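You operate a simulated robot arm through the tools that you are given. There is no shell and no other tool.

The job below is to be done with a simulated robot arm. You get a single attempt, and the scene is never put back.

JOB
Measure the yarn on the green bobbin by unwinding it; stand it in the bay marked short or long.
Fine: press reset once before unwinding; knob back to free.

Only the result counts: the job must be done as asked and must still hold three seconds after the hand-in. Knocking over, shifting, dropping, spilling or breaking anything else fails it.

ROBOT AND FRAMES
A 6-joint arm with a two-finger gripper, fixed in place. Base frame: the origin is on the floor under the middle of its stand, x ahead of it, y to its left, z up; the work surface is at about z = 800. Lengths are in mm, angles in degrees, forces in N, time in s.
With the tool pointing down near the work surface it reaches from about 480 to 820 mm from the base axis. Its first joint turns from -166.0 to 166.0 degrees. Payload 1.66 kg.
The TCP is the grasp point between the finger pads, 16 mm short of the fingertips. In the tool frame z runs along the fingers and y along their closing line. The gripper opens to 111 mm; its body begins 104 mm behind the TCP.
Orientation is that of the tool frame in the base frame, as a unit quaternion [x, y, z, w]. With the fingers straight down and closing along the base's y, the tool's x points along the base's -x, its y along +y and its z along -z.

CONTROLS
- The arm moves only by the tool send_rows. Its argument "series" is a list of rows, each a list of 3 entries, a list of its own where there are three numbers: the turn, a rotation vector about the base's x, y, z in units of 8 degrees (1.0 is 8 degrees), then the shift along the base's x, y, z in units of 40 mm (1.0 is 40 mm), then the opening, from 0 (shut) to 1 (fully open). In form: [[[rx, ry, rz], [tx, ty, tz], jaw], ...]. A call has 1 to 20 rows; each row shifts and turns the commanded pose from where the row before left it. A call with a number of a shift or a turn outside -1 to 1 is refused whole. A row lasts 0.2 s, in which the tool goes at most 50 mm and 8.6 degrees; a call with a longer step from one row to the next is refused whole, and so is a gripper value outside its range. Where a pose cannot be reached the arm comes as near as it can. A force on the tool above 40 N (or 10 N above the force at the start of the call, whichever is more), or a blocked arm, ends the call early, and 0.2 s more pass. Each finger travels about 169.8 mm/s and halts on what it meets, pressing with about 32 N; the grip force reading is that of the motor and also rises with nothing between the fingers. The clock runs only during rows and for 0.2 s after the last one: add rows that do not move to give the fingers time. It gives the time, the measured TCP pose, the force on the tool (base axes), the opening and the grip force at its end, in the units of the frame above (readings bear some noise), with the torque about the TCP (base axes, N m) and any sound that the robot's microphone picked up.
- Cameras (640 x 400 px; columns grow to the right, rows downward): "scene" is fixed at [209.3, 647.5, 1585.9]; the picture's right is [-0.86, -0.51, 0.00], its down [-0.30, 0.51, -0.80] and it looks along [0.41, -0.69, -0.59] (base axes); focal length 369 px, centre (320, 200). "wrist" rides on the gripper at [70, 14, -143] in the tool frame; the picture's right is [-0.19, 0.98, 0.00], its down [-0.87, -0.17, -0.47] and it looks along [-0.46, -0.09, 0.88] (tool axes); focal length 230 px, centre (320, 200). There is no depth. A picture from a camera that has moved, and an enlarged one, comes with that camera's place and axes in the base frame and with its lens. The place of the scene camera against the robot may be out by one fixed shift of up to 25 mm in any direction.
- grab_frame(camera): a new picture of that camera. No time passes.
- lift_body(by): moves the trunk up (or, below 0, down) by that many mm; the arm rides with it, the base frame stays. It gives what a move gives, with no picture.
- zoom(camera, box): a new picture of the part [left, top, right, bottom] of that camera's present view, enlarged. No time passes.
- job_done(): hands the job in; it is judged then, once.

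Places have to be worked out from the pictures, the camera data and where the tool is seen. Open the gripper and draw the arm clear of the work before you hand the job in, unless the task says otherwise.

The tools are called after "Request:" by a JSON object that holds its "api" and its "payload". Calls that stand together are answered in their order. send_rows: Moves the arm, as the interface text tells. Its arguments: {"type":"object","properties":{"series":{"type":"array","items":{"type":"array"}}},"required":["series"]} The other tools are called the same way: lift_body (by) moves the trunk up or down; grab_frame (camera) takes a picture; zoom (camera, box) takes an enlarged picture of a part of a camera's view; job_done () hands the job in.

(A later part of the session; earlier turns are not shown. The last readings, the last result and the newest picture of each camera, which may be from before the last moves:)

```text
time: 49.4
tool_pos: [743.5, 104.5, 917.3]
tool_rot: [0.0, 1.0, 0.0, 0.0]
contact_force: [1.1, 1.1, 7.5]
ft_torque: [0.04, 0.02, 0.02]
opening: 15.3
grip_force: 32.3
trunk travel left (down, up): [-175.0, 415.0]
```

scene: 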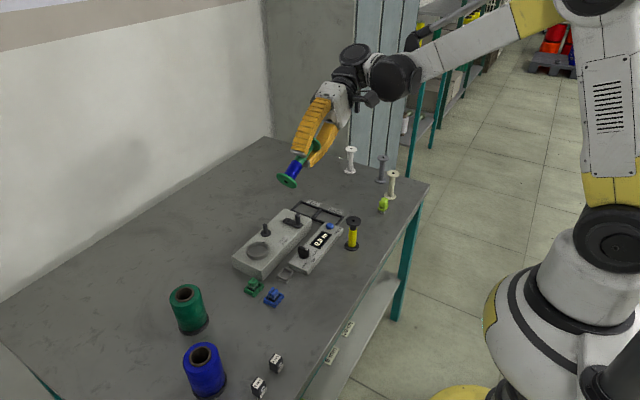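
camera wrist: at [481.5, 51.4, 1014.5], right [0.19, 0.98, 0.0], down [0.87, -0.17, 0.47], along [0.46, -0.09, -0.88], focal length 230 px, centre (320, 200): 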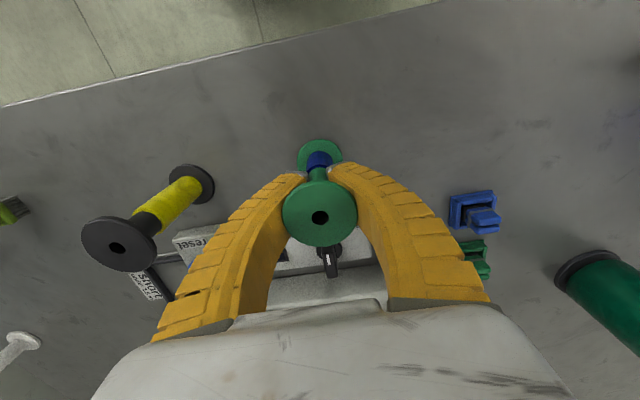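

It has landed (7.5 N). I open the fingers gradually and check that it stands.

Request:
{"api": "send_rows", "payload": {"series": [[[0, 0, 0], [0, 0, 0], 0.17], [[0, 0, 0], [0, 0, 0], 0.22], [[0, 0, 0], [0, 0, 0], 0.3], [[0, 0, 0], [0, 0, 0], 0.4], [[0, 0, 0], [0, 0, 0], 0.5], [[0, 0, 0], [0, 0, 0], 0.6], [[0, 0, 0], [0, 0, 0], 0.62], [[0, 0, 0], [0, 0, 0], 0.62]]}}

Request:
{"api": "zoom", "payload": {"camera": "wrist", "box": [240, 100, 400, 240]}}

Request:
{"api": "zoom", "payload": {"camera": "scene", "box": [230, 200, 290, 275]}}

```text
time: 51.2
tool_pos: [744.2, 103.9, 918.6]
tool_rot: [0.0, 1.0, 0.0, 0.0]
contact_force: [-1.2, 0.5, -0.4]
ft_torque: [0.02, -0.01, 0.02]
opening: 70.4
grip_force: 1.2
trunk travel left (down, up): [-175.0, 415.0]
```

```text
2.86 times, centred on (320, 170) of wrist
camera zoom: at [673.7, 118.1, 1060.3], right [0.19, 0.98, 0.0], down [0.87, -0.17, 0.47], along [0.46, -0.09, -0.88], focal length 657 px, centre (320, 286)
```

zoom: 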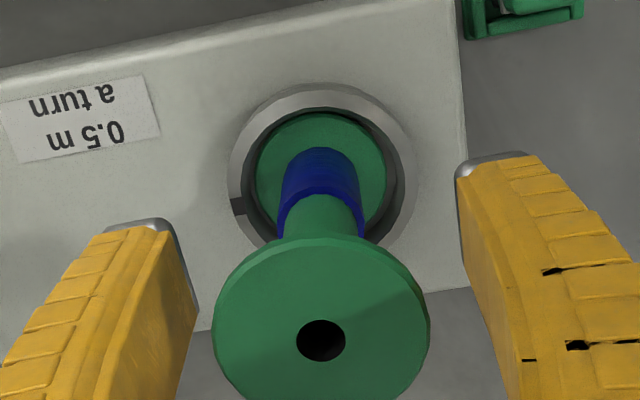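

```text
5.33 times, centred on (260, 238) of scene
camera zoom: at [209.3, 647.5, 1585.9], right [-0.86, -0.51, 0.0], down [-0.3, 0.51, -0.8], along [0.41, -0.69, -0.59], focal length 1969 px, centre (640, 0)
```

zoom: 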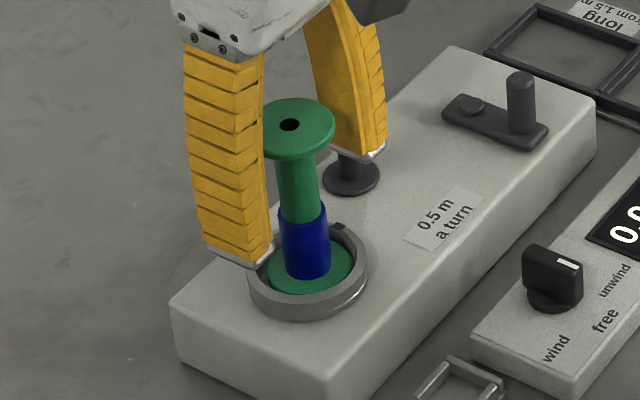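

The bobbin stands free in the ring. I lift straight up clear of it and go over the knob near (640, 30) for a close look.

Request:
{"api": "send_rows", "payload": {"series": [[[0, 0, 0], [0, 0, 0.5], 0.65], [[0, 0, 0], [0, 0, 0.9], 0.65], [[0, 0, 0], [0, 0, 0.9], 0.65], [[0, 0, 0], [-0.87, -0.6, 0], 0.6], [[0, 0, 0], [-0.87, -0.6, 0], 0.5], [[0, 0, 0], [-0.87, -0.6, 0], 0.45], [[0, 0, 0], [0, 0, -0.7], 0.45], [[0, 0, 0], [0, 0, -0.7], 0.45], [[0, 0, 0], [0, 0, 0], 0.45], [[0, 0, 0], [0, 0, 0], 0.45]]}}

Request:
{"api": "grab_frame", "payload": {"camera": "wrist"}}

Request:
{"api": "zoom", "payload": {"camera": "wrist", "box": [280, 110, 360, 180]}}

Request:
{"api": "zoom", "payload": {"camera": "scene", "box": [220, 170, 350, 280]}}

```text
time: 53.4
tool_pos: [637.9, 33.2, 952.5]
tool_rot: [0.0, 1.0, 0.0, 0.0]
contact_force: [0.7, -1.0, 0.2]
ft_torque: [-0.01, 0.02, -0.01]
opening: 52.4
grip_force: 1.1
trunk travel left (down, up): [-175.0, 415.0]
```

```text
taken
camera wrist: at [566.9, 46.3, 1094.5], right [0.19, 0.98, 0.0], down [0.87, -0.17, 0.47], along [0.46, -0.09, -0.88], focal length 230 px, centre (320, 200)
```

wrist: 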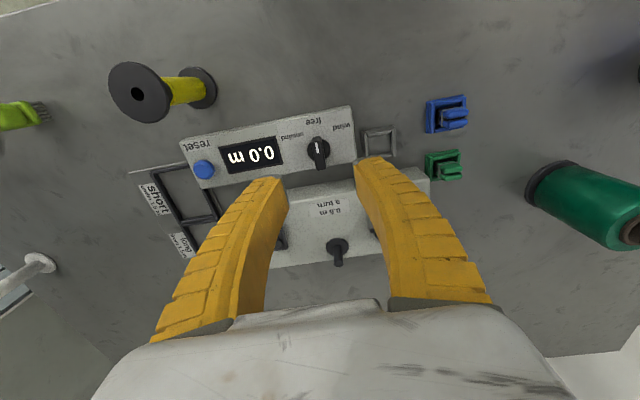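

```text
5.71 times, centred on (320, 145) of wrist
camera zoom: at [566.9, 46.3, 1094.5], right [0.19, 0.98, 0.0], down [0.87, -0.17, 0.47], along [0.46, -0.09, -0.88], focal length 1315 px, centre (320, 514)
```

zoom: 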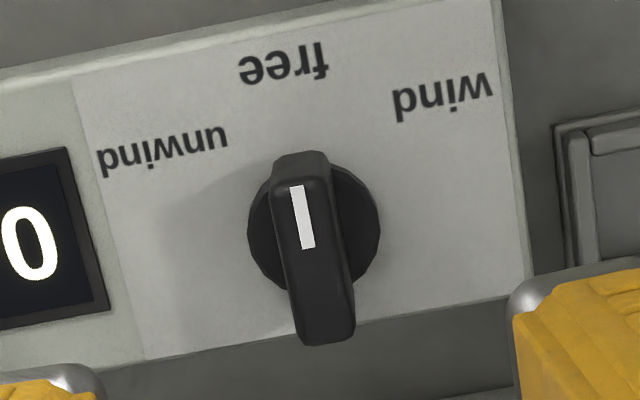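

```text
3.64 times, centred on (285, 225) of scene
camera zoom: at [209.3, 647.5, 1585.9], right [-0.86, -0.51, 0.0], down [-0.3, 0.51, -0.8], along [0.41, -0.69, -0.59], focal length 1342 px, centre (447, 109)
```

zoom: 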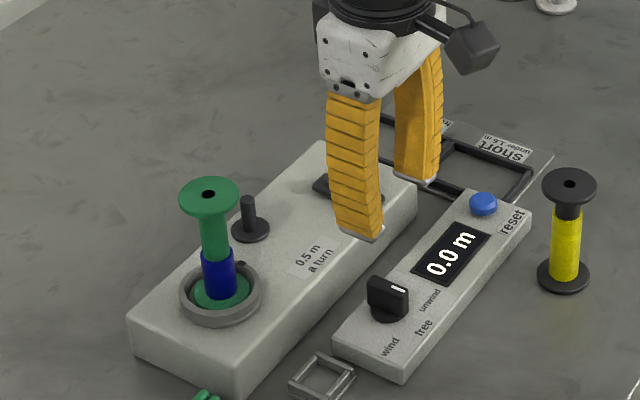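

The knob centre is at (641.3, 31.1), its bar along x (pointing to free), about 10.5 mm thick; unwind lies about +53° about z. I take one enlarged look at its height before gripping.

Request:
{"api": "zoom", "payload": {"camera": "scene", "box": [290, 235, 330, 270]}}

Request:
{"api": "send_rows", "payload": {"series": [[[0, 0, 0], [0.09, -0.04, -0.5], 0.35], [[0, 0, 0], [0, 0, -0.7], 0.3], [[0, 0, 0], [0, 0, -0.6], 0.3], [[0, 0, 0], [0, 0, -0.3], 0.3], [[0, 0, 0], [0, 0, 0], 0.3], [[0, 0, 0], [0, 0, 0], 0.3]]}}

Request:
{"api": "zoom", "payload": {"camera": "wrist", "box": [260, 120, 380, 220]}}

Request:
{"api": "zoom", "payload": {"camera": "scene", "box": [280, 215, 340, 270]}}

```text
11.43 times, centred on (310, 252) of scene
camera zoom: at [209.3, 647.5, 1585.9], right [-0.86, -0.51, 0.0], down [-0.3, 0.51, -0.8], along [0.41, -0.69, -0.59], focal length 4218 px, centre (434, -400)
```

zoom: 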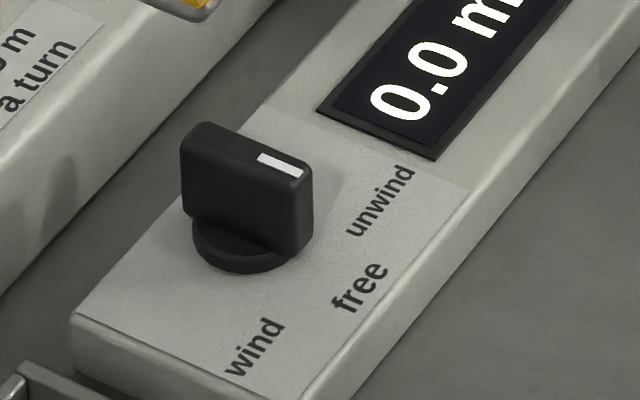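

```text
time: 54.8
tool_pos: [641.2, 32.0, 870.6]
tool_rot: [0.0, 1.0, 0.0, 0.0]
contact_force: [-0.4, -0.7, 0.5]
ft_torque: [0.01, 0.05, 0.03]
opening: 36.1
grip_force: 1.8
trunk travel left (down, up): [-175.0, 415.0]
```

```text
4.00 times, centred on (320, 170) of wrist
camera zoom: at [571.6, 45.9, 1012.3], right [0.19, 0.98, 0.0], down [0.87, -0.17, 0.47], along [0.46, -0.09, -0.88], focal length 920 px, centre (320, 320)
```

zoom: 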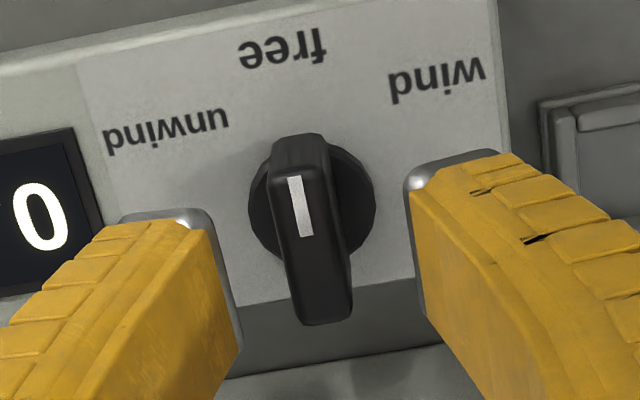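

```text
7.27 times, centred on (310, 242) of scene
camera zoom: at [209.3, 647.5, 1585.9], right [-0.86, -0.51, 0.0], down [-0.3, 0.51, -0.8], along [0.41, -0.69, -0.59], focal length 2684 px, centre (393, -109)
```

zoom: 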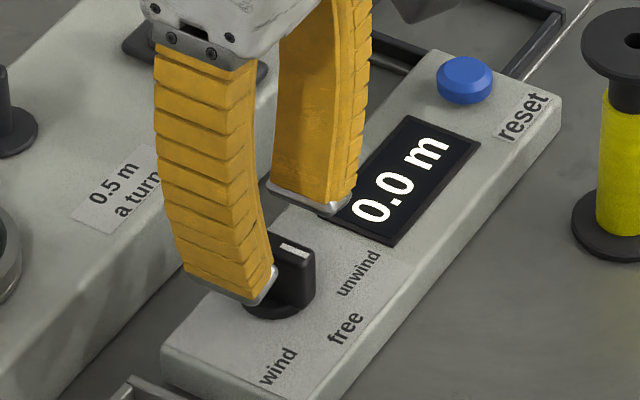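

The bar (about 22 mm tall, top near z 850) is between the fingers. I shift 0.8 mm to −y, lower 20 mm and close on the bar.

Request:
{"api": "send_rows", "payload": {"series": [[[0, 0, 0], [0, -0.02, -0.2], 0.3], [[0, 0, 0], [0, 0, -0.2], 0.3], [[0, 0, 0], [0, 0, -0.1], 0.3], [[0, 0, 0], [0, 0, 0], 0.22], [[0, 0, 0], [0, 0, 0], 0.15], [[0, 0, 0], [0, 0, 0], 0.1], [[0, 0, 0], [0, 0, 0], 0.06], [[0, 0, 0], [0, 0, 0], 0.03], [[0, 0, 0], [0, 0, 0], 0.03]]}}

Request:
{"api": "zoom", "payload": {"camera": "wrist", "box": [260, 120, 380, 220]}}

Request:
{"api": "zoom", "payload": {"camera": "scene", "box": [280, 215, 340, 270]}}

```text
time: 56.8
tool_pos: [643.9, 29.9, 850.3]
tool_rot: [0.0, 1.0, 0.0, 0.001]
contact_force: [3.3, -7.8, 6.5]
ft_torque: [-0.06, 0.11, 0.01]
opening: 8.5
grip_force: 33.8
trunk travel left (down, up): [-175.0, 415.0]
```

```text
4.00 times, centred on (320, 170) of wrist
camera zoom: at [573.1, 43.9, 992.5], right [0.19, 0.98, 0.0], down [0.87, -0.17, 0.47], along [0.46, -0.09, -0.88], focal length 920 px, centre (320, 320)
```

zoom: 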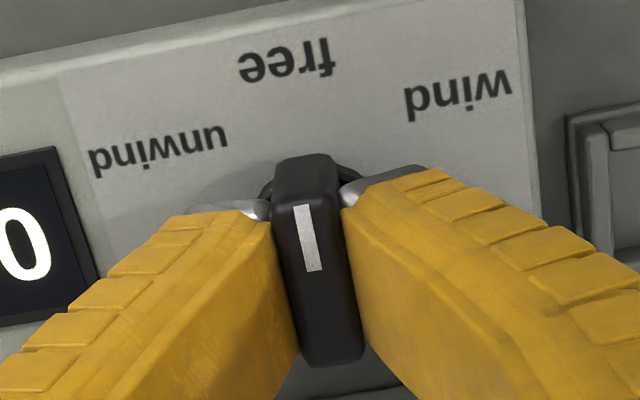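

```text
7.27 times, centred on (310, 242) of scene
camera zoom: at [209.3, 647.5, 1585.9], right [-0.86, -0.51, 0.0], down [-0.3, 0.51, -0.8], along [0.41, -0.69, -0.59], focal length 2684 px, centre (393, -109)
```

zoom: 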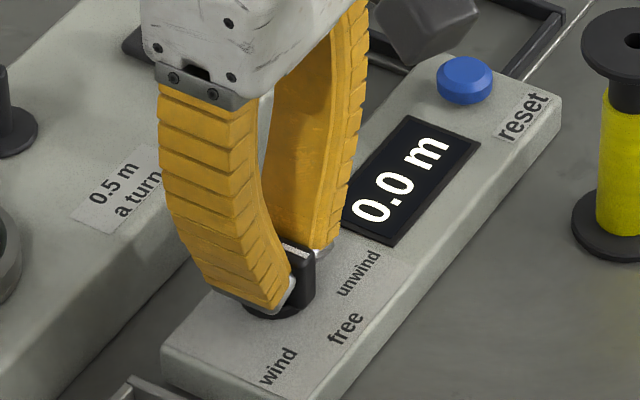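

The bar is gripped (33 N), with small side force. I relieve that slightly and turn +z in steps toward "unwind".

Request:
{"api": "send_rows", "payload": {"series": [[[0, 0, 0], [-0.02, -0.02, 0.03], 0.03], [[0, 0, 0.9], [0, 0, 0], 0.03], [[0, 0, 0.9], [0, 0, 0], 0.03], [[0, 0, 0.9], [0, 0, 0], 0.03], [[0, 0, 0.9], [0, 0, 0], 0.03], [[0, 0, 0], [0, 0, 0], 0.03]]}}

Request:
{"api": "zoom", "payload": {"camera": "wrist", "box": [260, 120, 380, 220]}}

Request:
{"api": "zoom", "payload": {"camera": "scene", "box": [280, 215, 340, 270]}}

```text
time: 58.2
tool_pos: [643.3, 30.1, 850.1]
tool_rot: [-0.25, 0.968, 0.0, 0.0]
contact_force: [23.8, 1.9, 8.1]
ft_torque: [0.26, -0.54, 0.0]
opening: 8.8
grip_force: 33.7
trunk travel left (down, up): [-175.0, 415.0]
```

```text
4.00 times, centred on (320, 170) of wrist
camera zoom: at [575.2, 8.5, 992.2], right [-0.31, 0.95, 0.0], down [0.84, 0.27, 0.47], along [0.45, 0.15, -0.88], focal length 920 px, centre (320, 320)
```

zoom: 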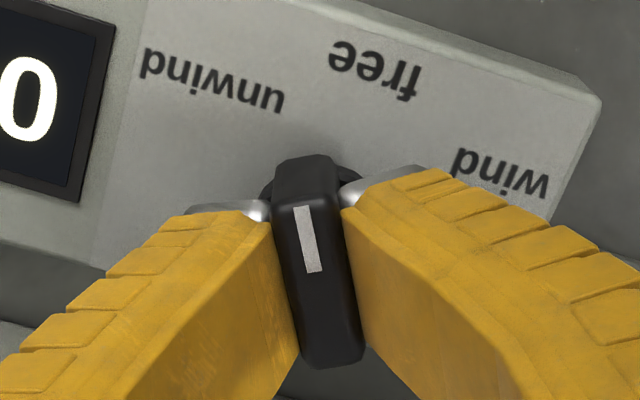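

```text
7.27 times, centred on (310, 242) of scene
camera zoom: at [209.3, 647.5, 1585.9], right [-0.86, -0.51, 0.0], down [-0.3, 0.51, -0.8], along [0.41, -0.69, -0.59], focal length 2684 px, centre (393, -109)
```

zoom: 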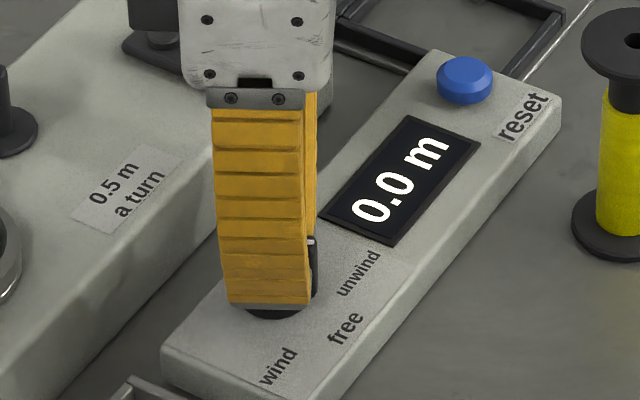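

The knob follows the grip (about 29° so far). Side force has built up to 24 N in x, so I shift slightly to relieve it and keep turning.

Request:
{"api": "send_rows", "payload": {"series": [[[0, 0, 0], [0.015, 0.003, 0], 0.03], [[0, 0, 0.8], [0.005, 0.003, 0], 0.03], [[0, 0, 0.8], [0.005, 0.003, 0], 0.03], [[0, 0, 0], [0, 0, 0], 0.03]]}}

Request:
{"api": "zoom", "payload": {"camera": "wrist", "box": [260, 120, 380, 220]}}

```text
time: 59.2
tool_pos: [643.1, 30.7, 850.6]
tool_rot: [-0.356, 0.934, 0.0, -0.001]
contact_force: [9.0, 4.4, 4.8]
ft_torque: [-0.13, 0.14, 0.03]
opening: 6.9
grip_force: 34.4
trunk travel left (down, up): [-175.0, 415.0]
```

```text
4.00 times, centred on (320, 170) of wrist
camera zoom: at [581.8, -5.8, 993.3], right [-0.51, 0.86, 0.0], down [0.76, 0.45, 0.47], along [0.4, 0.24, -0.88], focal length 920 px, centre (320, 320)
```

zoom: 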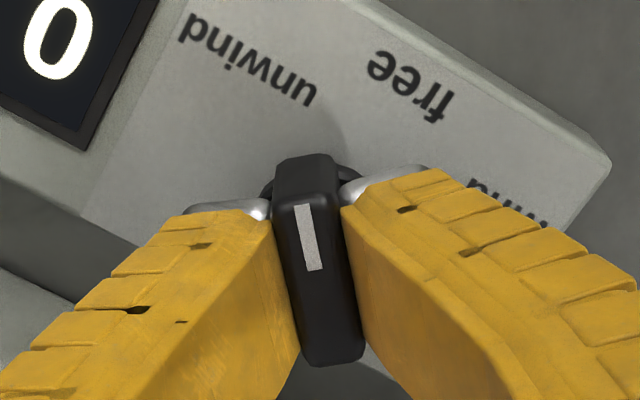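

At about 42°; the label "unwind" is still about 13° away from the pointer. I turn on.

Request:
{"api": "send_rows", "payload": {"series": [[[0, 0, 0], [0.005, 0.003, 0], 0.03], [[0, 0, 0.8], [0.005, 0.003, 0], 0.03], [[0, 0, 0.8], [0.003, 0.003, 0], 0.03], [[0, 0, 0], [0, 0, 0], 0.03]]}}

Request:
{"api": "zoom", "payload": {"camera": "wrist", "box": [260, 120, 380, 220]}}

```text
time: 60.2
tool_pos: [641.7, 29.4, 851.8]
tool_rot: [-0.457, 0.889, 0.0, -0.001]
contact_force: [-2.7, -2.9, 3.8]
ft_torque: [-0.08, 0.06, -0.68]
opening: 9.8
grip_force: 34.4
trunk travel left (down, up): [-175.0, 415.0]
```

```text
4.00 times, centred on (320, 170) of wrist
camera zoom: at [590.7, -19.0, 993.3], right [-0.69, 0.73, 0.0], down [0.64, 0.61, 0.47], along [0.34, 0.32, -0.88], focal length 920 px, centre (320, 320)
```

zoom: 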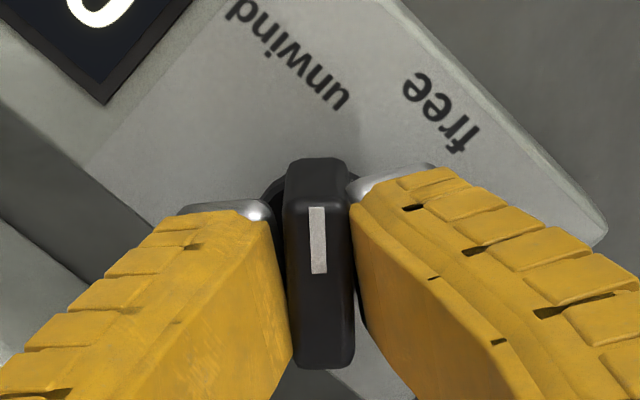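

Torque about z (−0.68 Nm) and the bar slipping slightly in the pads show the knob has reached its stop at unwind (≈ 50°). I ease back a few degrees, open and check.

Request:
{"api": "send_rows", "payload": {"series": [[[0, 0, -0.5], [0, 0, 0], 0.03], [[0, 0, 0], [0, 0, 0], 0.08], [[0, 0, 0], [0, 0, 0], 0.15], [[0, 0, 0], [0, 0, 0], 0.25], [[0, 0, 0], [0, 0, 0], 0.3], [[0, 0, 0], [0, 0, 0.5], 0.3], [[0, 0, 0], [0, 0, 0.8], 0.3], [[0, 0, 0], [0, 0, 0.8], 0.3], [[0, 0, 0], [0, 0, 0], 0.3]]}}

Request:
{"api": "grab_frame", "payload": {"camera": "wrist"}}

Request:
{"api": "zoom", "payload": {"camera": "scene", "box": [280, 215, 340, 270]}}

```text
time: 62.2
tool_pos: [644.2, 28.4, 936.2]
tool_rot: [-0.426, 0.905, -0.001, 0.0]
contact_force: [0.8, 0.7, -0.2]
ft_torque: [0.0, -0.01, 0.04]
opening: 36.1
grip_force: 1.7
trunk travel left (down, up): [-175.0, 415.0]
```

```text
taken
camera wrist: at [588.4, -15.5, 1077.5], right [-0.64, 0.77, 0.0], down [0.68, 0.56, 0.47], along [0.36, 0.3, -0.88], focal length 230 px, centre (320, 200)
```

wrist: 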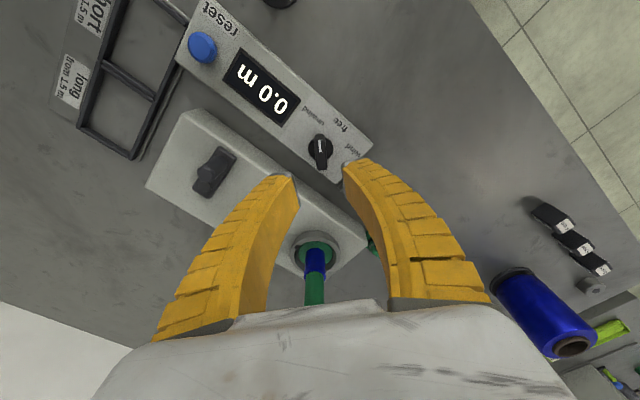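

```text
7.27 times, centred on (310, 242) of scene
camera zoom: at [209.3, 647.5, 1585.9], right [-0.86, -0.51, 0.0], down [-0.3, 0.51, -0.8], along [0.41, -0.69, -0.59], focal length 2684 px, centre (393, -109)
```

zoom: 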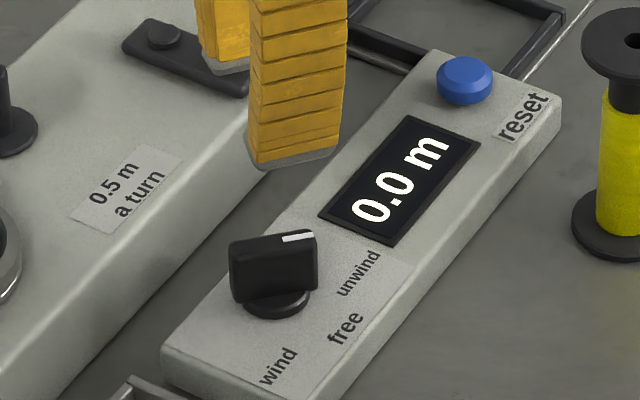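

The knob now points toward unwind. I enlarge the wrist view to verify its angle.

Request:
{"api": "zoom", "payload": {"camera": "wrist", "box": [280, 110, 380, 190]}}

Request:
{"api": "zoom", "payload": {"camera": "scene", "box": [290, 235, 330, 270]}}

```text
5.00 times, centred on (330, 150) of wrist
camera zoom: at [588.4, -15.5, 1077.5], right [-0.64, 0.77, 0.0], down [0.68, 0.56, 0.47], along [0.36, 0.3, -0.88], focal length 1150 px, centre (270, 450)
```

zoom: 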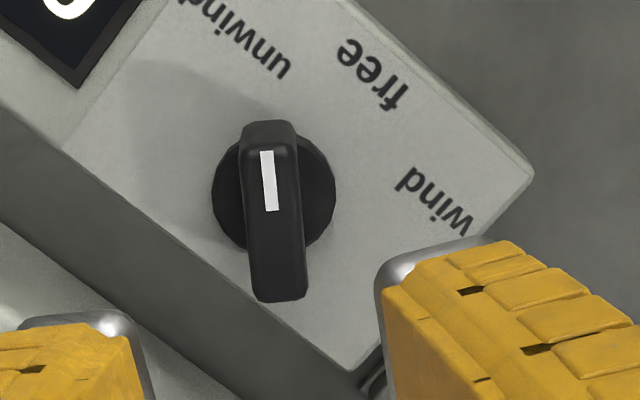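

```text
11.43 times, centred on (310, 252) of scene
camera zoom: at [209.3, 647.5, 1585.9], right [-0.86, -0.51, 0.0], down [-0.3, 0.51, -0.8], along [0.41, -0.69, -0.59], focal length 4218 px, centre (434, -400)
```

zoom: 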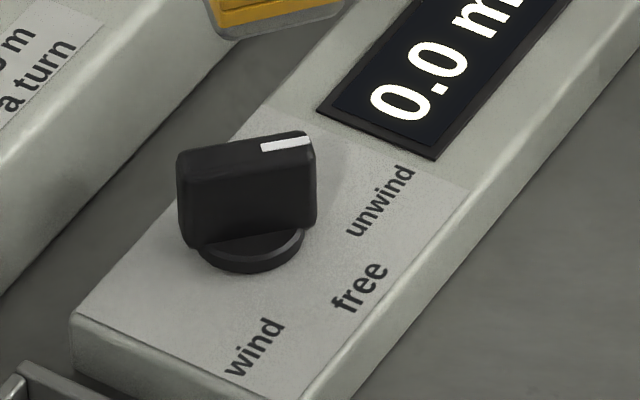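

The pointer stands at about 45° — at the unwind stop. Now I rise, turn the hand back, and go above the crank handle near (710, −44).

Request:
{"api": "send_rows", "payload": {"series": [[[0, 0, -0.9], [0, 0, 0.8], 0.4], [[0, 0, -0.9], [0, 0, 0.8], 0.45], [[0, 0, -0.9], [0.3, -0.3, 0], 0.45], [[0, 0, -0.9], [0.3, -0.35, 0], 0.45], [[0, 0, -0.9], [0.35, -0.4, 0], 0.45], [[0, 0, -0.9], [0.35, -0.4, 0], 0.45], [[0, 0, -0.9], [0.35, -0.4, 0], 0.45], [[0, 0, 0], [0, 0, 0], 0.45], [[0, 0, 0], [0, 0, 0], 0.45]]}}

Request:
{"api": "grab_frame", "payload": {"camera": "wrist"}}

Request:
{"api": "zoom", "payload": {"camera": "wrist", "box": [270, 100, 370, 200]}}

Request:
{"api": "zoom", "payload": {"camera": "scene", "box": [230, 180, 350, 280]}}

```text
time: 64.2
tool_pos: [708.2, -43.9, 999.4]
tool_rot: [0.0, 1.0, -0.001, 0.0]
contact_force: [-0.6, 0.1, -0.2]
ft_torque: [-0.05, 0.0, 0.01]
opening: 51.9
grip_force: 1.3
trunk travel left (down, up): [-175.0, 415.0]
```

```text
taken
camera wrist: at [638.3, -30.3, 1141.3], right [0.19, 0.98, 0.0], down [0.87, -0.17, 0.47], along [0.46, -0.09, -0.88], focal length 230 px, centre (320, 200)
```

wrist: 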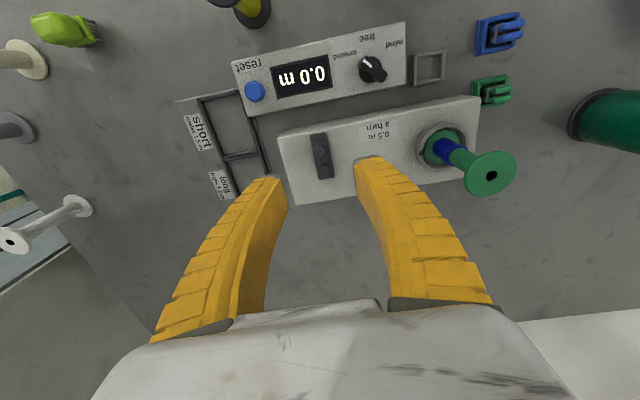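

```text
4.00 times, centred on (320, 150) of wrist
camera zoom: at [638.3, -30.3, 1141.3], right [0.19, 0.98, 0.0], down [0.87, -0.17, 0.47], along [0.46, -0.09, -0.88], focal length 920 px, centre (320, 400)
```

zoom: 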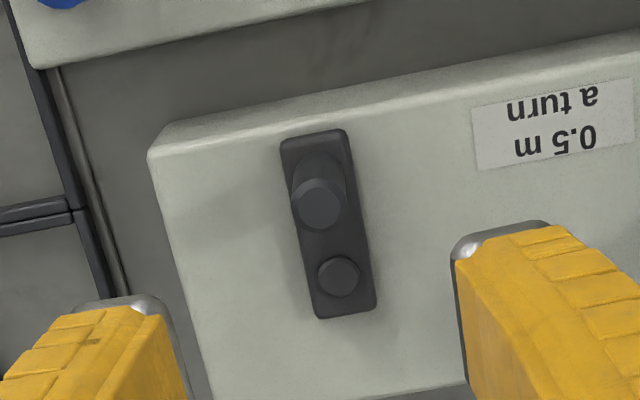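

```text
4.00 times, centred on (290, 230) of scene
camera zoom: at [209.3, 647.5, 1585.9], right [-0.86, -0.51, 0.0], down [-0.3, 0.51, -0.8], along [0.41, -0.69, -0.59], focal length 1476 px, centre (440, 80)
```

zoom: 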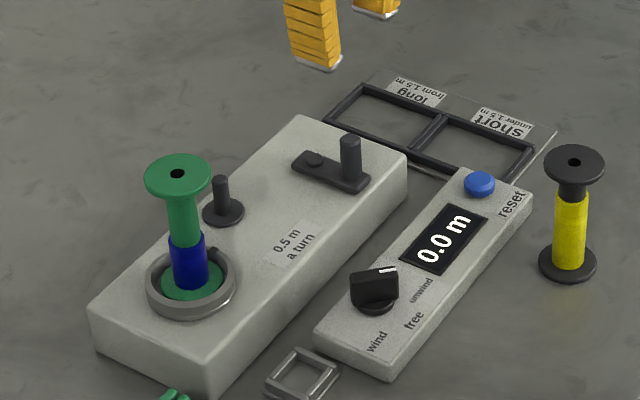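

The crank: handle centre ≈ (709.7, −44.4), top z ≈ 887, pivot ≈ (742.4, −44.4), radius ≈ 33 mm. I lower the open fingers around the handle.

Request:
{"api": "send_rows", "payload": {"series": [[[0, 0, 0], [0.035, -0.012, -0.8], 0.4], [[0, 0, 0], [0, 0, -0.8], 0.35], [[0, 0, 0], [0, 0, -0.8], 0.3], [[0, 0, 0], [0, 0, 0], 0.3], [[0, 0, 0], [0, 0, 0], 0.3]]}}

Request:
{"api": "zoom", "payload": {"camera": "wrist", "box": [260, 120, 380, 220]}}

```text
time: 65.4
tool_pos: [708.5, -46.4, 904.1]
tool_rot: [0.0, 1.0, 0.0, 0.0]
contact_force: [-0.4, 0.1, 0.5]
ft_torque: [0.04, -0.03, 0.05]
opening: 36.1
grip_force: 2.3
trunk travel left (down, up): [-175.0, 415.0]
```

```text
4.00 times, centred on (320, 170) of wrist
camera zoom: at [638.4, -32.5, 1045.4], right [0.19, 0.98, 0.0], down [0.87, -0.17, 0.47], along [0.46, -0.09, -0.88], focal length 920 px, centre (320, 320)
```

zoom: 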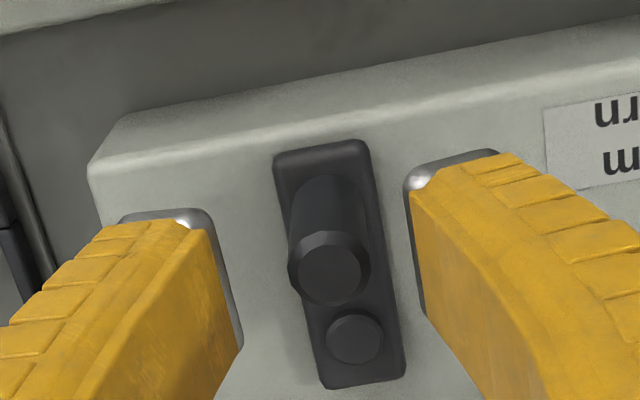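

The handle is about (+2, +1.9) mm from the hand centre. I correct, lower 26 mm and close on it.

Request:
{"api": "send_rows", "payload": {"series": [[[0, 0, 0], [0.05, 0.046, -0.2], 0.3], [[0, 0, 0], [0, 0, -0.25], 0.3], [[0, 0, 0], [0, 0, -0.2], 0.3], [[0, 0, 0], [0, 0, 0], 0.25], [[0, 0, 0], [0, 0, 0], 0.2], [[0, 0, 0], [0, 0, 0], 0.15], [[0, 0, 0], [0, 0, 0], 0.1], [[0, 0, 0], [0, 0, 0], 0.06], [[0, 0, 0], [0, 0, 0], 0.06]]}}

Request:
{"api": "zoom", "payload": {"camera": "wrist", "box": [260, 120, 380, 220]}}

Request:
{"api": "zoom", "payload": {"camera": "scene", "box": [230, 180, 350, 280]}}

```text
time: 67.4
tool_pos: [710.7, -42.6, 876.7]
tool_rot: [0.001, 1.0, 0.0, 0.0]
contact_force: [0.0, -0.6, -3.3]
ft_torque: [0.01, 0.08, 0.0]
opening: 9.8
grip_force: 34.5
trunk travel left (down, up): [-175.0, 415.0]
```

```text
4.00 times, centred on (320, 170) of wrist
camera zoom: at [641.2, -29.2, 1017.7], right [0.19, 0.98, 0.0], down [0.87, -0.17, 0.47], along [0.46, -0.09, -0.88], focal length 920 px, centre (320, 320)
```

zoom: 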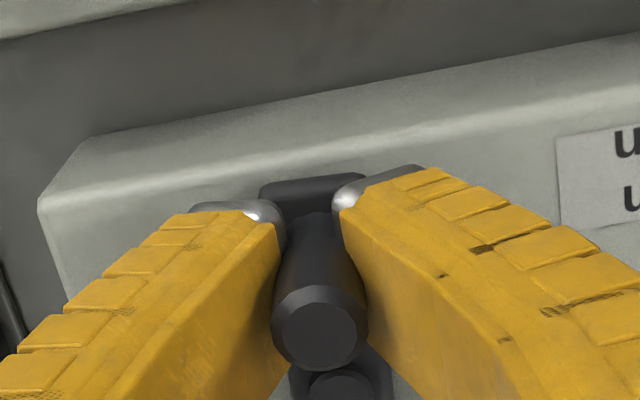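

```text
4.00 times, centred on (290, 230) of scene
camera zoom: at [209.3, 647.5, 1585.9], right [-0.86, -0.51, 0.0], down [-0.3, 0.51, -0.8], along [0.41, -0.69, -0.59], focal length 1476 px, centre (440, 80)
```

zoom: 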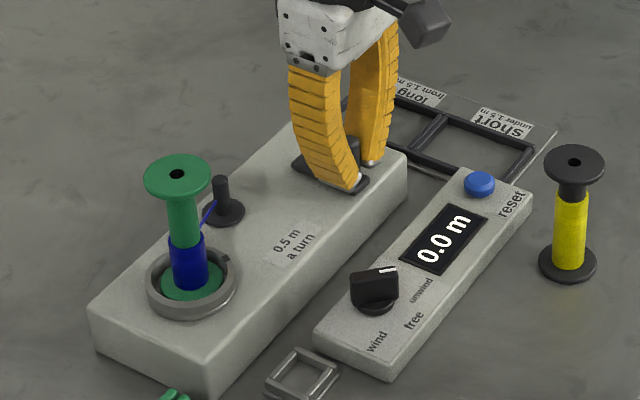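

A blue strand now runs from the bobbin to the guide peg, confirming the ring is the right seat. I start cranking clockwise (handle toward +y) for about 100° and check.

Request:
{"api": "send_rows", "payload": {"series": [[[0, 0, 0], [0.0498, 0.2823, 0], 0.06], [[0, 0, 0], [0.1433, 0.248, 0], 0.06], [[0, 0, 0], [0, 0, 0], 0.06]]}}

Request:
{"api": "zoom", "payload": {"camera": "scene", "box": [230, 180, 350, 280]}}

```text
time: 68.2
tool_pos: [719.3, -20.7, 876.2]
tool_rot: [-0.001, 1.0, 0.0, 0.0]
contact_force: [-11.1, 9.8, -7.5]
ft_torque: [-0.01, 0.43, -0.01]
opening: 9.7
grip_force: 34.3
trunk travel left (down, up): [-175.0, 415.0]
```

```text
4.00 times, centred on (290, 230) of scene
camera zoom: at [209.3, 647.5, 1585.9], right [-0.86, -0.51, 0.0], down [-0.3, 0.51, -0.8], along [0.41, -0.69, -0.59], focal length 1476 px, centre (440, 80)
```

zoom: 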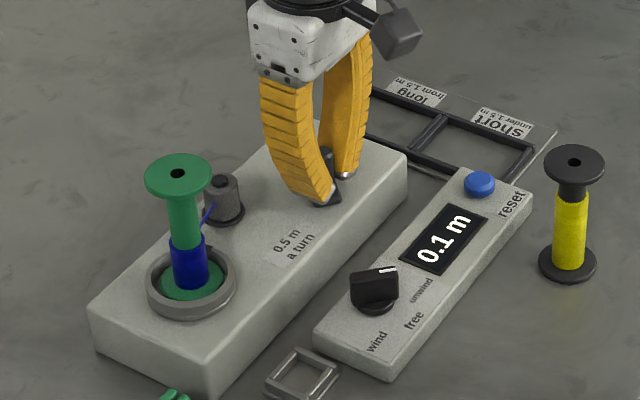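

The counter moved to 0.1 m, so cranking counts in this direction. The handle pulls outward with about 15 N, so its radius is a bit larger than I assumed; I shift outward and continue with a larger circle.

Request:
{"api": "send_rows", "payload": {"series": [[[0, 0, 0], [-0.012, 0.01, 0], 0.06], [[0, 0, 0], [0.236, 0.198, 0], 0.06], [[0, 0, 0], [0.29, 0.1055, 0], 0.06], [[0, 0, 0], [0, 0, 0], 0.06]]}}

Request:
{"api": "zoom", "payload": {"camera": "scene", "box": [230, 180, 350, 280]}}

Request:
{"api": "zoom", "payload": {"camera": "wrist", "box": [240, 120, 400, 240]}}

```text
time: 69.2
tool_pos: [742.0, -11.3, 875.6]
tool_rot: [0.001, 1.0, 0.0, 0.0]
contact_force: [1.5, -10.9, -4.6]
ft_torque: [-0.05, -0.49, -0.02]
opening: 9.6
grip_force: 34.2
trunk travel left (down, up): [-175.0, 415.0]
```

```text
4.00 times, centred on (290, 230) of scene
camera zoom: at [209.3, 647.5, 1585.9], right [-0.86, -0.51, 0.0], down [-0.3, 0.51, -0.8], along [0.41, -0.69, -0.59], focal length 1476 px, centre (440, 80)
```

zoom: 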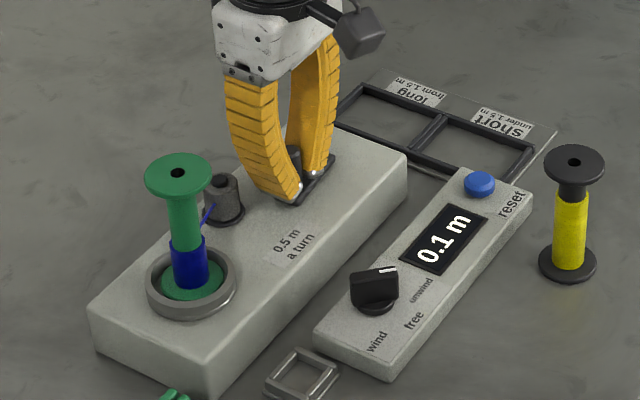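

```text
3.33 times, centred on (320, 180) of wrist
camera zoom: at [671.3, 2.9, 1018.0], right [0.19, 0.98, 0.0], down [0.87, -0.17, 0.47], along [0.46, -0.09, -0.88], focal length 767 px, centre (320, 267)
```

zoom: 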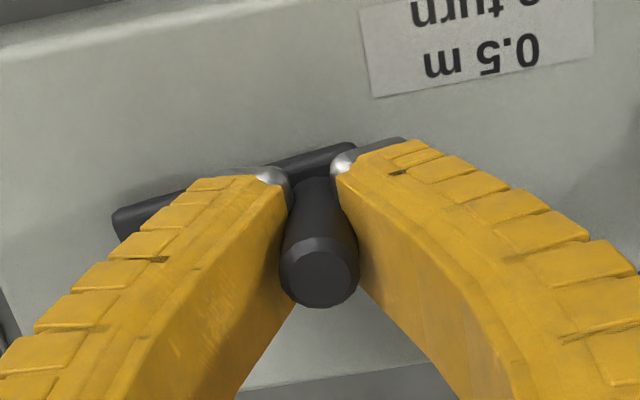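

Now a small inward force: the forces fit a circle of radius 33 mm whose centre is about 0.7 mm higher in y than I had it. I re-aim accordingly and continue to about 40°.

Request:
{"api": "send_rows", "payload": {"series": [[[0, 0, 0], [0.261, -0.013, 0], 0.06], [[0, 0, 0], [0.269, -0.098, 0], 0.06], [[0, 0, 0], [0.2195, -0.184, 0], 0.06], [[0, 0, 0], [0, 0, 0], 0.06]]}}

Request:
{"api": "zoom", "payload": {"camera": "scene", "box": [230, 180, 350, 280]}}

```text
time: 70.2
tool_pos: [769.4, -21.9, 875.8]
tool_rot: [0.0, 1.0, 0.0, -0.001]
contact_force: [-14.1, -13.0, -8.5]
ft_torque: [-0.02, 0.55, 0.0]
opening: 9.2
grip_force: 33.8
trunk travel left (down, up): [-175.0, 415.0]
```

```text
4.00 times, centred on (290, 230) of scene
camera zoom: at [209.3, 647.5, 1585.9], right [-0.86, -0.51, 0.0], down [-0.3, 0.51, -0.8], along [0.41, -0.69, -0.59], focal length 1476 px, centre (440, 80)
```

zoom: 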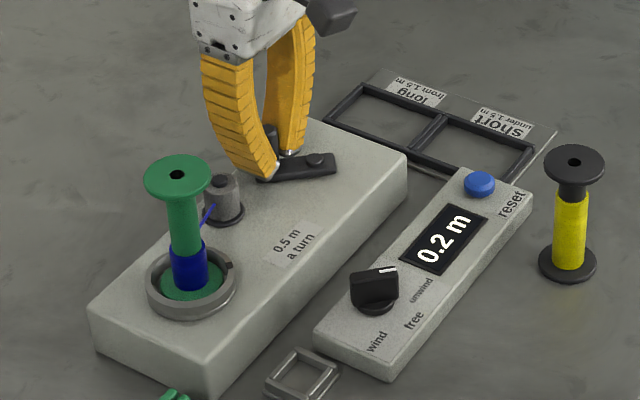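

The display reads 0.2 m. Using the forces so far I refine the circle (radius ≈ 32.4 mm) and go on to −40°.

Request:
{"api": "send_rows", "payload": {"series": [[[0, 0, 0], [0.1145, -0.243, 0], 0.06], [[0, 0, 0], [0.0488, -0.277, 0], 0.06], [[0, 0, 0], [-0.0488, -0.277, 0], 0.06], [[0, 0, 0], [-0.1408, -0.2438, 0], 0.06], [[0, 0, 0], [0, 0, 0], 0.06]]}}

Request:
{"api": "zoom", "payload": {"camera": "scene", "box": [230, 180, 350, 280]}}

```text
time: 71.4
tool_pos: [771.8, -65.9, 876.2]
tool_rot: [0.001, 1.0, 0.0, 0.0]
contact_force: [29.9, -23.0, 0.3]
ft_torque: [0.03, -0.43, 0.0]
opening: 8.7
grip_force: 34.3
trunk travel left (down, up): [-175.0, 415.0]
```

```text
4.00 times, centred on (290, 230) of scene
camera zoom: at [209.3, 647.5, 1585.9], right [-0.86, -0.51, 0.0], down [-0.3, 0.51, -0.8], along [0.41, -0.69, -0.59], focal length 1476 px, centre (440, 80)
```

zoom: 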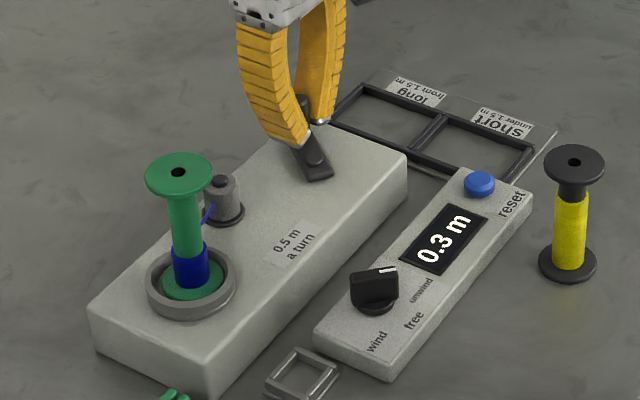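

0.3 m now, but the outward force is 38 N, near the limit. I shift 0.8 mm outward to measure the stiffness and relieve it.

Request:
{"api": "send_rows", "payload": {"series": [[[0, 0, 0], [0.0153, -0.0129, 0], 0.06], [[0, 0, 0], [0, 0, 0], 0.06]]}}

```text
time: 72.0
tool_pos: [772.6, -64.3, 876.3]
tool_rot: [0.0, 1.0, -0.001, 0.001]
contact_force: [29.9, -20.8, 9.0]
ft_torque: [0.01, -0.1, 0.02]
opening: 8.8
grip_force: 33.9
trunk travel left (down, up): [-175.0, 415.0]
```

The force barely changed (36 N), so this isn't a simple radius error. I look closely at the hand and crank from both cameras.

Request:
{"api": "zoom", "payload": {"camera": "wrist", "box": [240, 110, 400, 240]}}

Request:
{"api": "zoom", "payload": {"camera": "scene", "box": [275, 180, 325, 235]}}

```text
3.08 times, centred on (320, 175) of wrist
camera zoom: at [702.5, -50.5, 1017.8], right [0.19, 0.98, 0.0], down [0.86, -0.17, 0.47], along [0.46, -0.09, -0.88], focal length 708 px, centre (320, 277)
```

zoom: 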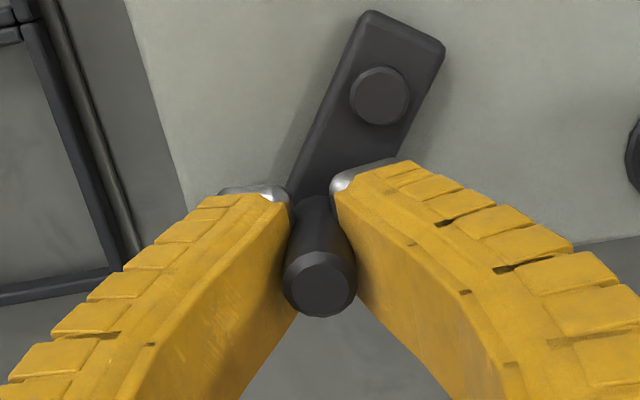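

```text
7.27 times, centred on (300, 208) of scene
camera zoom: at [209.3, 647.5, 1585.9], right [-0.86, -0.51, 0.0], down [-0.3, 0.51, -0.8], along [0.41, -0.69, -0.59], focal length 2684 px, centre (466, 146)
```

zoom: 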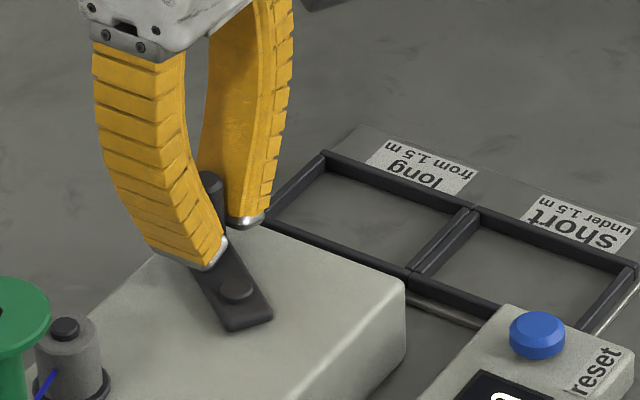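

The handle hasn't slipped in the fingers; measured from this picture the crank radius is nearer 34.5 mm and the arm is just compliant. I shift 3 mm outward along the radius.

Request:
{"api": "send_rows", "payload": {"series": [[[0, 0, 0], [0.0625, -0.0415, 0], 0.06], [[0, 0, 0], [0, 0, 0], 0.06]]}}

```text
time: 72.6
tool_pos: [773.1, -63.5, 875.9]
tool_rot: [0.0, 1.0, 0.001, -0.001]
contact_force: [13.2, -8.1, 2.2]
ft_torque: [-0.02, -0.45, -0.01]
opening: 9.0
grip_force: 33.7
trunk travel left (down, up): [-175.0, 415.0]
```

That works: about 7 N per mm, so small errors are harmless. I add the remaining 2 mm and continue around to about −93°, then correct again from the force.

Request:
{"api": "send_rows", "payload": {"series": [[[0, 0, 0], [-0.169, -0.251, 0], 0.06], [[0, 0, 0], [-0.2675, -0.133, 0], 0.06], [[0, 0, 0], [-0.297, -0.0335, 0], 0.06], [[0, 0, 0], [0, 0, 0], 0.06]]}}

Request:
{"api": "zoom", "payload": {"camera": "wrist", "box": [240, 110, 400, 240]}}

Request:
{"api": "zoom", "payload": {"camera": "scene", "box": [230, 180, 350, 280]}}

```text
time: 73.6
tool_pos: [744.4, -79.5, 876.5]
tool_rot: [0.0, 1.0, 0.0, 0.0]
contact_force: [-0.3, 15.8, -5.6]
ft_torque: [0.05, 0.02, 0.02]
opening: 9.0
grip_force: 34.3
trunk travel left (down, up): [-175.0, 415.0]
```

```text
3.08 times, centred on (320, 175) of wrist
camera zoom: at [674.7, -65.5, 1018.6], right [0.19, 0.98, 0.0], down [0.87, -0.17, 0.47], along [0.46, -0.09, -0.88], focal length 708 px, centre (320, 277)
```

zoom: 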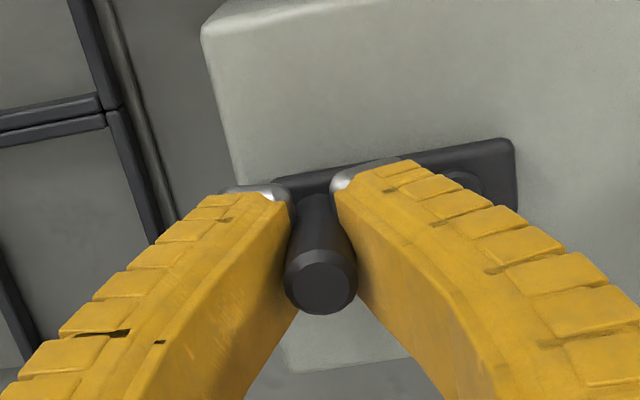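

```text
4.00 times, centred on (290, 230) of scene
camera zoom: at [209.3, 647.5, 1585.9], right [-0.86, -0.51, 0.0], down [-0.3, 0.51, -0.8], along [0.41, -0.69, -0.59], focal length 1476 px, centre (440, 80)
```

zoom: 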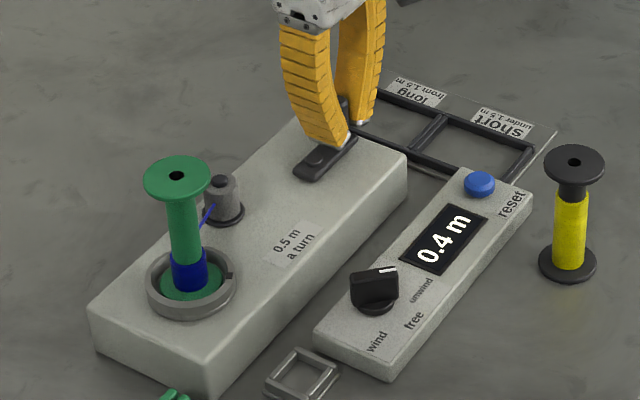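

0.4 m on the display; 16 N inward now. I correct 2 mm inward and carry on to about −152°.

Request:
{"api": "send_rows", "payload": {"series": [[[0, 0, 0], [-0.291, 0.107, 0], 0.06], [[0, 0, 0], [-0.251, 0.157, 0], 0.06], [[0, 0, 0], [-0.183, 0.234, 0], 0.06], [[0, 0, 0], [0, 0, 0], 0.06]]}}

Request:
{"api": "zoom", "payload": {"camera": "scene", "box": [230, 180, 350, 280]}}

```text
time: 74.6
tool_pos: [714.4, -60.3, 876.3]
tool_rot: [0.0, 1.0, 0.0, 0.0]
contact_force: [17.6, 8.6, 4.9]
ft_torque: [0.03, -0.65, -0.01]
opening: 8.7
grip_force: 34.3
trunk travel left (down, up): [-175.0, 415.0]
```

```text
4.00 times, centred on (290, 230) of scene
camera zoom: at [209.3, 647.5, 1585.9], right [-0.86, -0.51, 0.0], down [-0.3, 0.51, -0.8], along [0.41, -0.69, -0.59], focal length 1476 px, centre (440, 80)
```

zoom: 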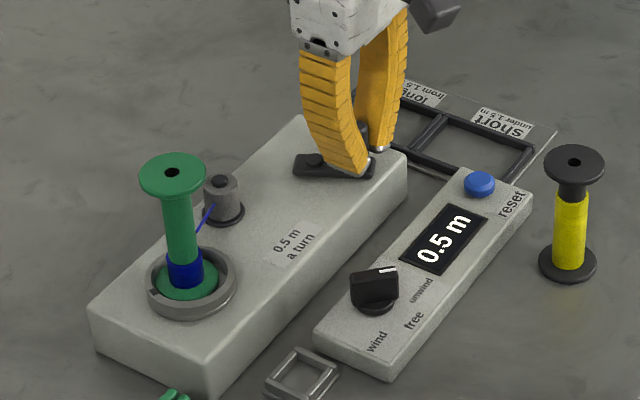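

0.5 m. 20 N inward; I correct by 2.5 mm and go on past the start position to about 148°.

Request:
{"api": "send_rows", "payload": {"series": [[[0, 0, 0], [-0.0365, 0.3115, 0], 0.06], [[0, 0, 0], [0.01, 0.297, 0], 0.06], [[0, 0, 0], [0.111, 0.275, 0], 0.06], [[0, 0, 0], [0, 0, 0], 0.06]]}}

Request:
{"api": "zoom", "payload": {"camera": "scene", "box": [230, 180, 350, 280]}}

Request:
{"api": "zoom", "payload": {"camera": "wrist", "box": [300, 60, 520, 240]}}

```text
time: 75.6
tool_pos: [717.8, -25.6, 877.0]
tool_rot: [0.0, 1.0, 0.0, 0.0]
contact_force: [-2.2, 0.7, 5.0]
ft_torque: [0.03, 0.18, -0.05]
opening: 8.6
grip_force: 34.0
trunk travel left (down, up): [-175.0, 415.0]
```

```text
4.00 times, centred on (290, 230) of scene
camera zoom: at [209.3, 647.5, 1585.9], right [-0.86, -0.51, 0.0], down [-0.3, 0.51, -0.8], along [0.41, -0.69, -0.59], focal length 1476 px, centre (440, 80)
```

zoom: 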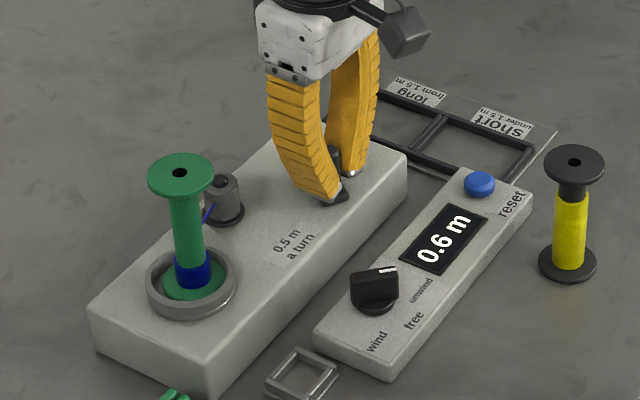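

```text
2.22 times, centred on (410, 150) of wrist
camera zoom: at [646.6, -12.1, 1018.2], right [0.19, 0.98, 0.0], down [0.87, -0.17, 0.47], along [0.46, -0.09, -0.88], focal length 511 px, centre (120, 311)
```

zoom: 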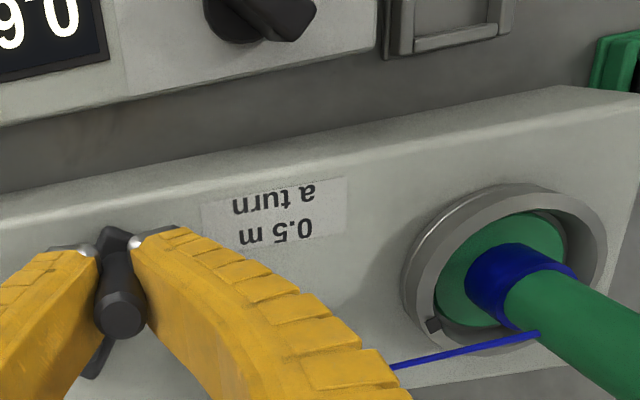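

0.6 m, force now near zero. With the fitted circle I can turn in larger pieces; I do the next 160° and watch display and yarn.

Request:
{"api": "send_rows", "payload": {"series": [[[0, 0, 0], [0.1935, 0.2225, 0], 0.06], [[0, 0, 0], [0.2665, 0.131, 0], 0.06], [[0, 0, 0], [0.2953, 0.032, 0], 0.06], [[0, 0, 0], [0.2883, -0.0708, 0], 0.06], [[0, 0, 0], [0.2468, -0.1653, 0], 0.06], [[0, 0, 0], [0.1755, -0.2395, 0], 0.06], [[0, 0, 0], [0.0828, -0.2853, 0], 0.06], [[0, 0, 0], [-0.0198, -0.2963, 0], 0.06], [[0, 0, 0], [0, 0, 0], 0.06]]}}

Request:
{"api": "zoom", "payload": {"camera": "scene", "box": [230, 180, 350, 280]}}

```text
time: 77.6
tool_pos: [778.9, -52.7, 876.8]
tool_rot: [0.0, 1.0, 0.0, -0.001]
contact_force: [-22.0, 3.8, -17.6]
ft_torque: [-0.05, 0.37, -0.03]
opening: 7.8
grip_force: 33.7
trunk travel left (down, up): [-175.0, 415.0]
```

```text
4.00 times, centred on (290, 230) of scene
camera zoom: at [209.3, 647.5, 1585.9], right [-0.86, -0.51, 0.0], down [-0.3, 0.51, -0.8], along [0.41, -0.69, -0.59], focal length 1476 px, centre (440, 80)
```

zoom: 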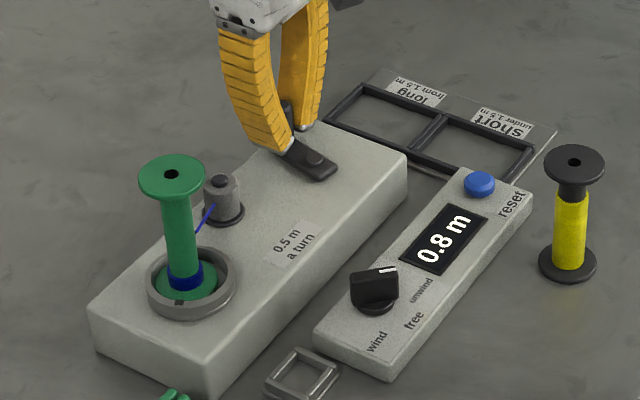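

0.8 m; the yarn band has shrunk to about a third. 22 N inward: I correct 2 mm and turn another 160°.

Request:
{"api": "send_rows", "payload": {"series": [[[0, 0, 0], [-0.17, -0.259, 0], 0.06], [[0, 0, 0], [-0.2055, -0.2143, 0], 0.06], [[0, 0, 0], [-0.2665, -0.131, 0], 0.06], [[0, 0, 0], [-0.2953, -0.032, 0], 0.06], [[0, 0, 0], [-0.2883, 0.0708, 0], 0.06], [[0, 0, 0], [-0.2468, 0.1653, 0], 0.06], [[0, 0, 0], [-0.1755, 0.2395, 0], 0.06], [[0, 0, 0], [0, 0, 0], 0.06]]}}

Request:
{"api": "zoom", "payload": {"camera": "scene", "box": [230, 180, 350, 280]}}

Request:
{"api": "zoom", "payload": {"camera": "wrist", "box": [240, 110, 400, 240]}}

```text
time: 79.4
tool_pos: [714.1, -60.2, 876.9]
tool_rot: [0.0, 1.0, 0.0, 0.0]
contact_force: [11.3, 3.8, 0.9]
ft_torque: [-0.01, -0.18, 0.0]
opening: 8.0
grip_force: 34.4
trunk travel left (down, up): [-175.0, 415.0]
```

```text
4.00 times, centred on (290, 230) of scene
camera zoom: at [209.3, 647.5, 1585.9], right [-0.86, -0.51, 0.0], down [-0.3, 0.51, -0.8], along [0.41, -0.69, -0.59], focal length 1476 px, centre (440, 80)
```

zoom: 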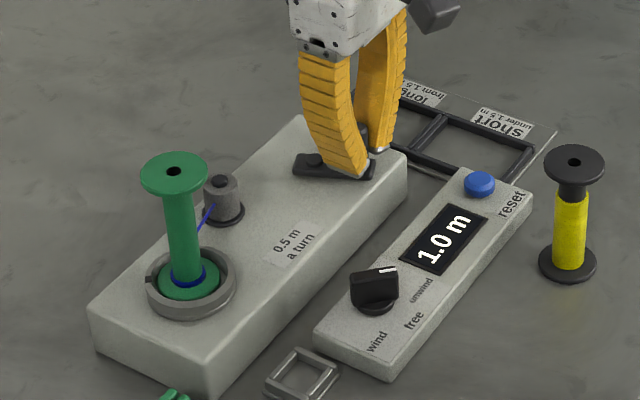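

```text
3.08 times, centred on (320, 175) of wrist
camera zoom: at [643.9, -45.2, 1018.8], right [0.19, 0.98, 0.0], down [0.87, -0.17, 0.47], along [0.46, -0.09, -0.88], focal length 708 px, centre (320, 277)
```

zoom: 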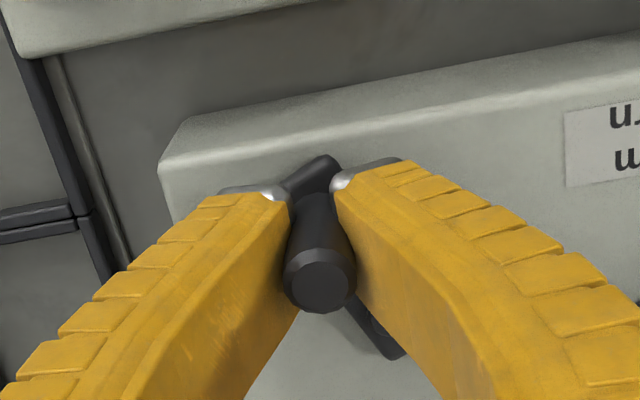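

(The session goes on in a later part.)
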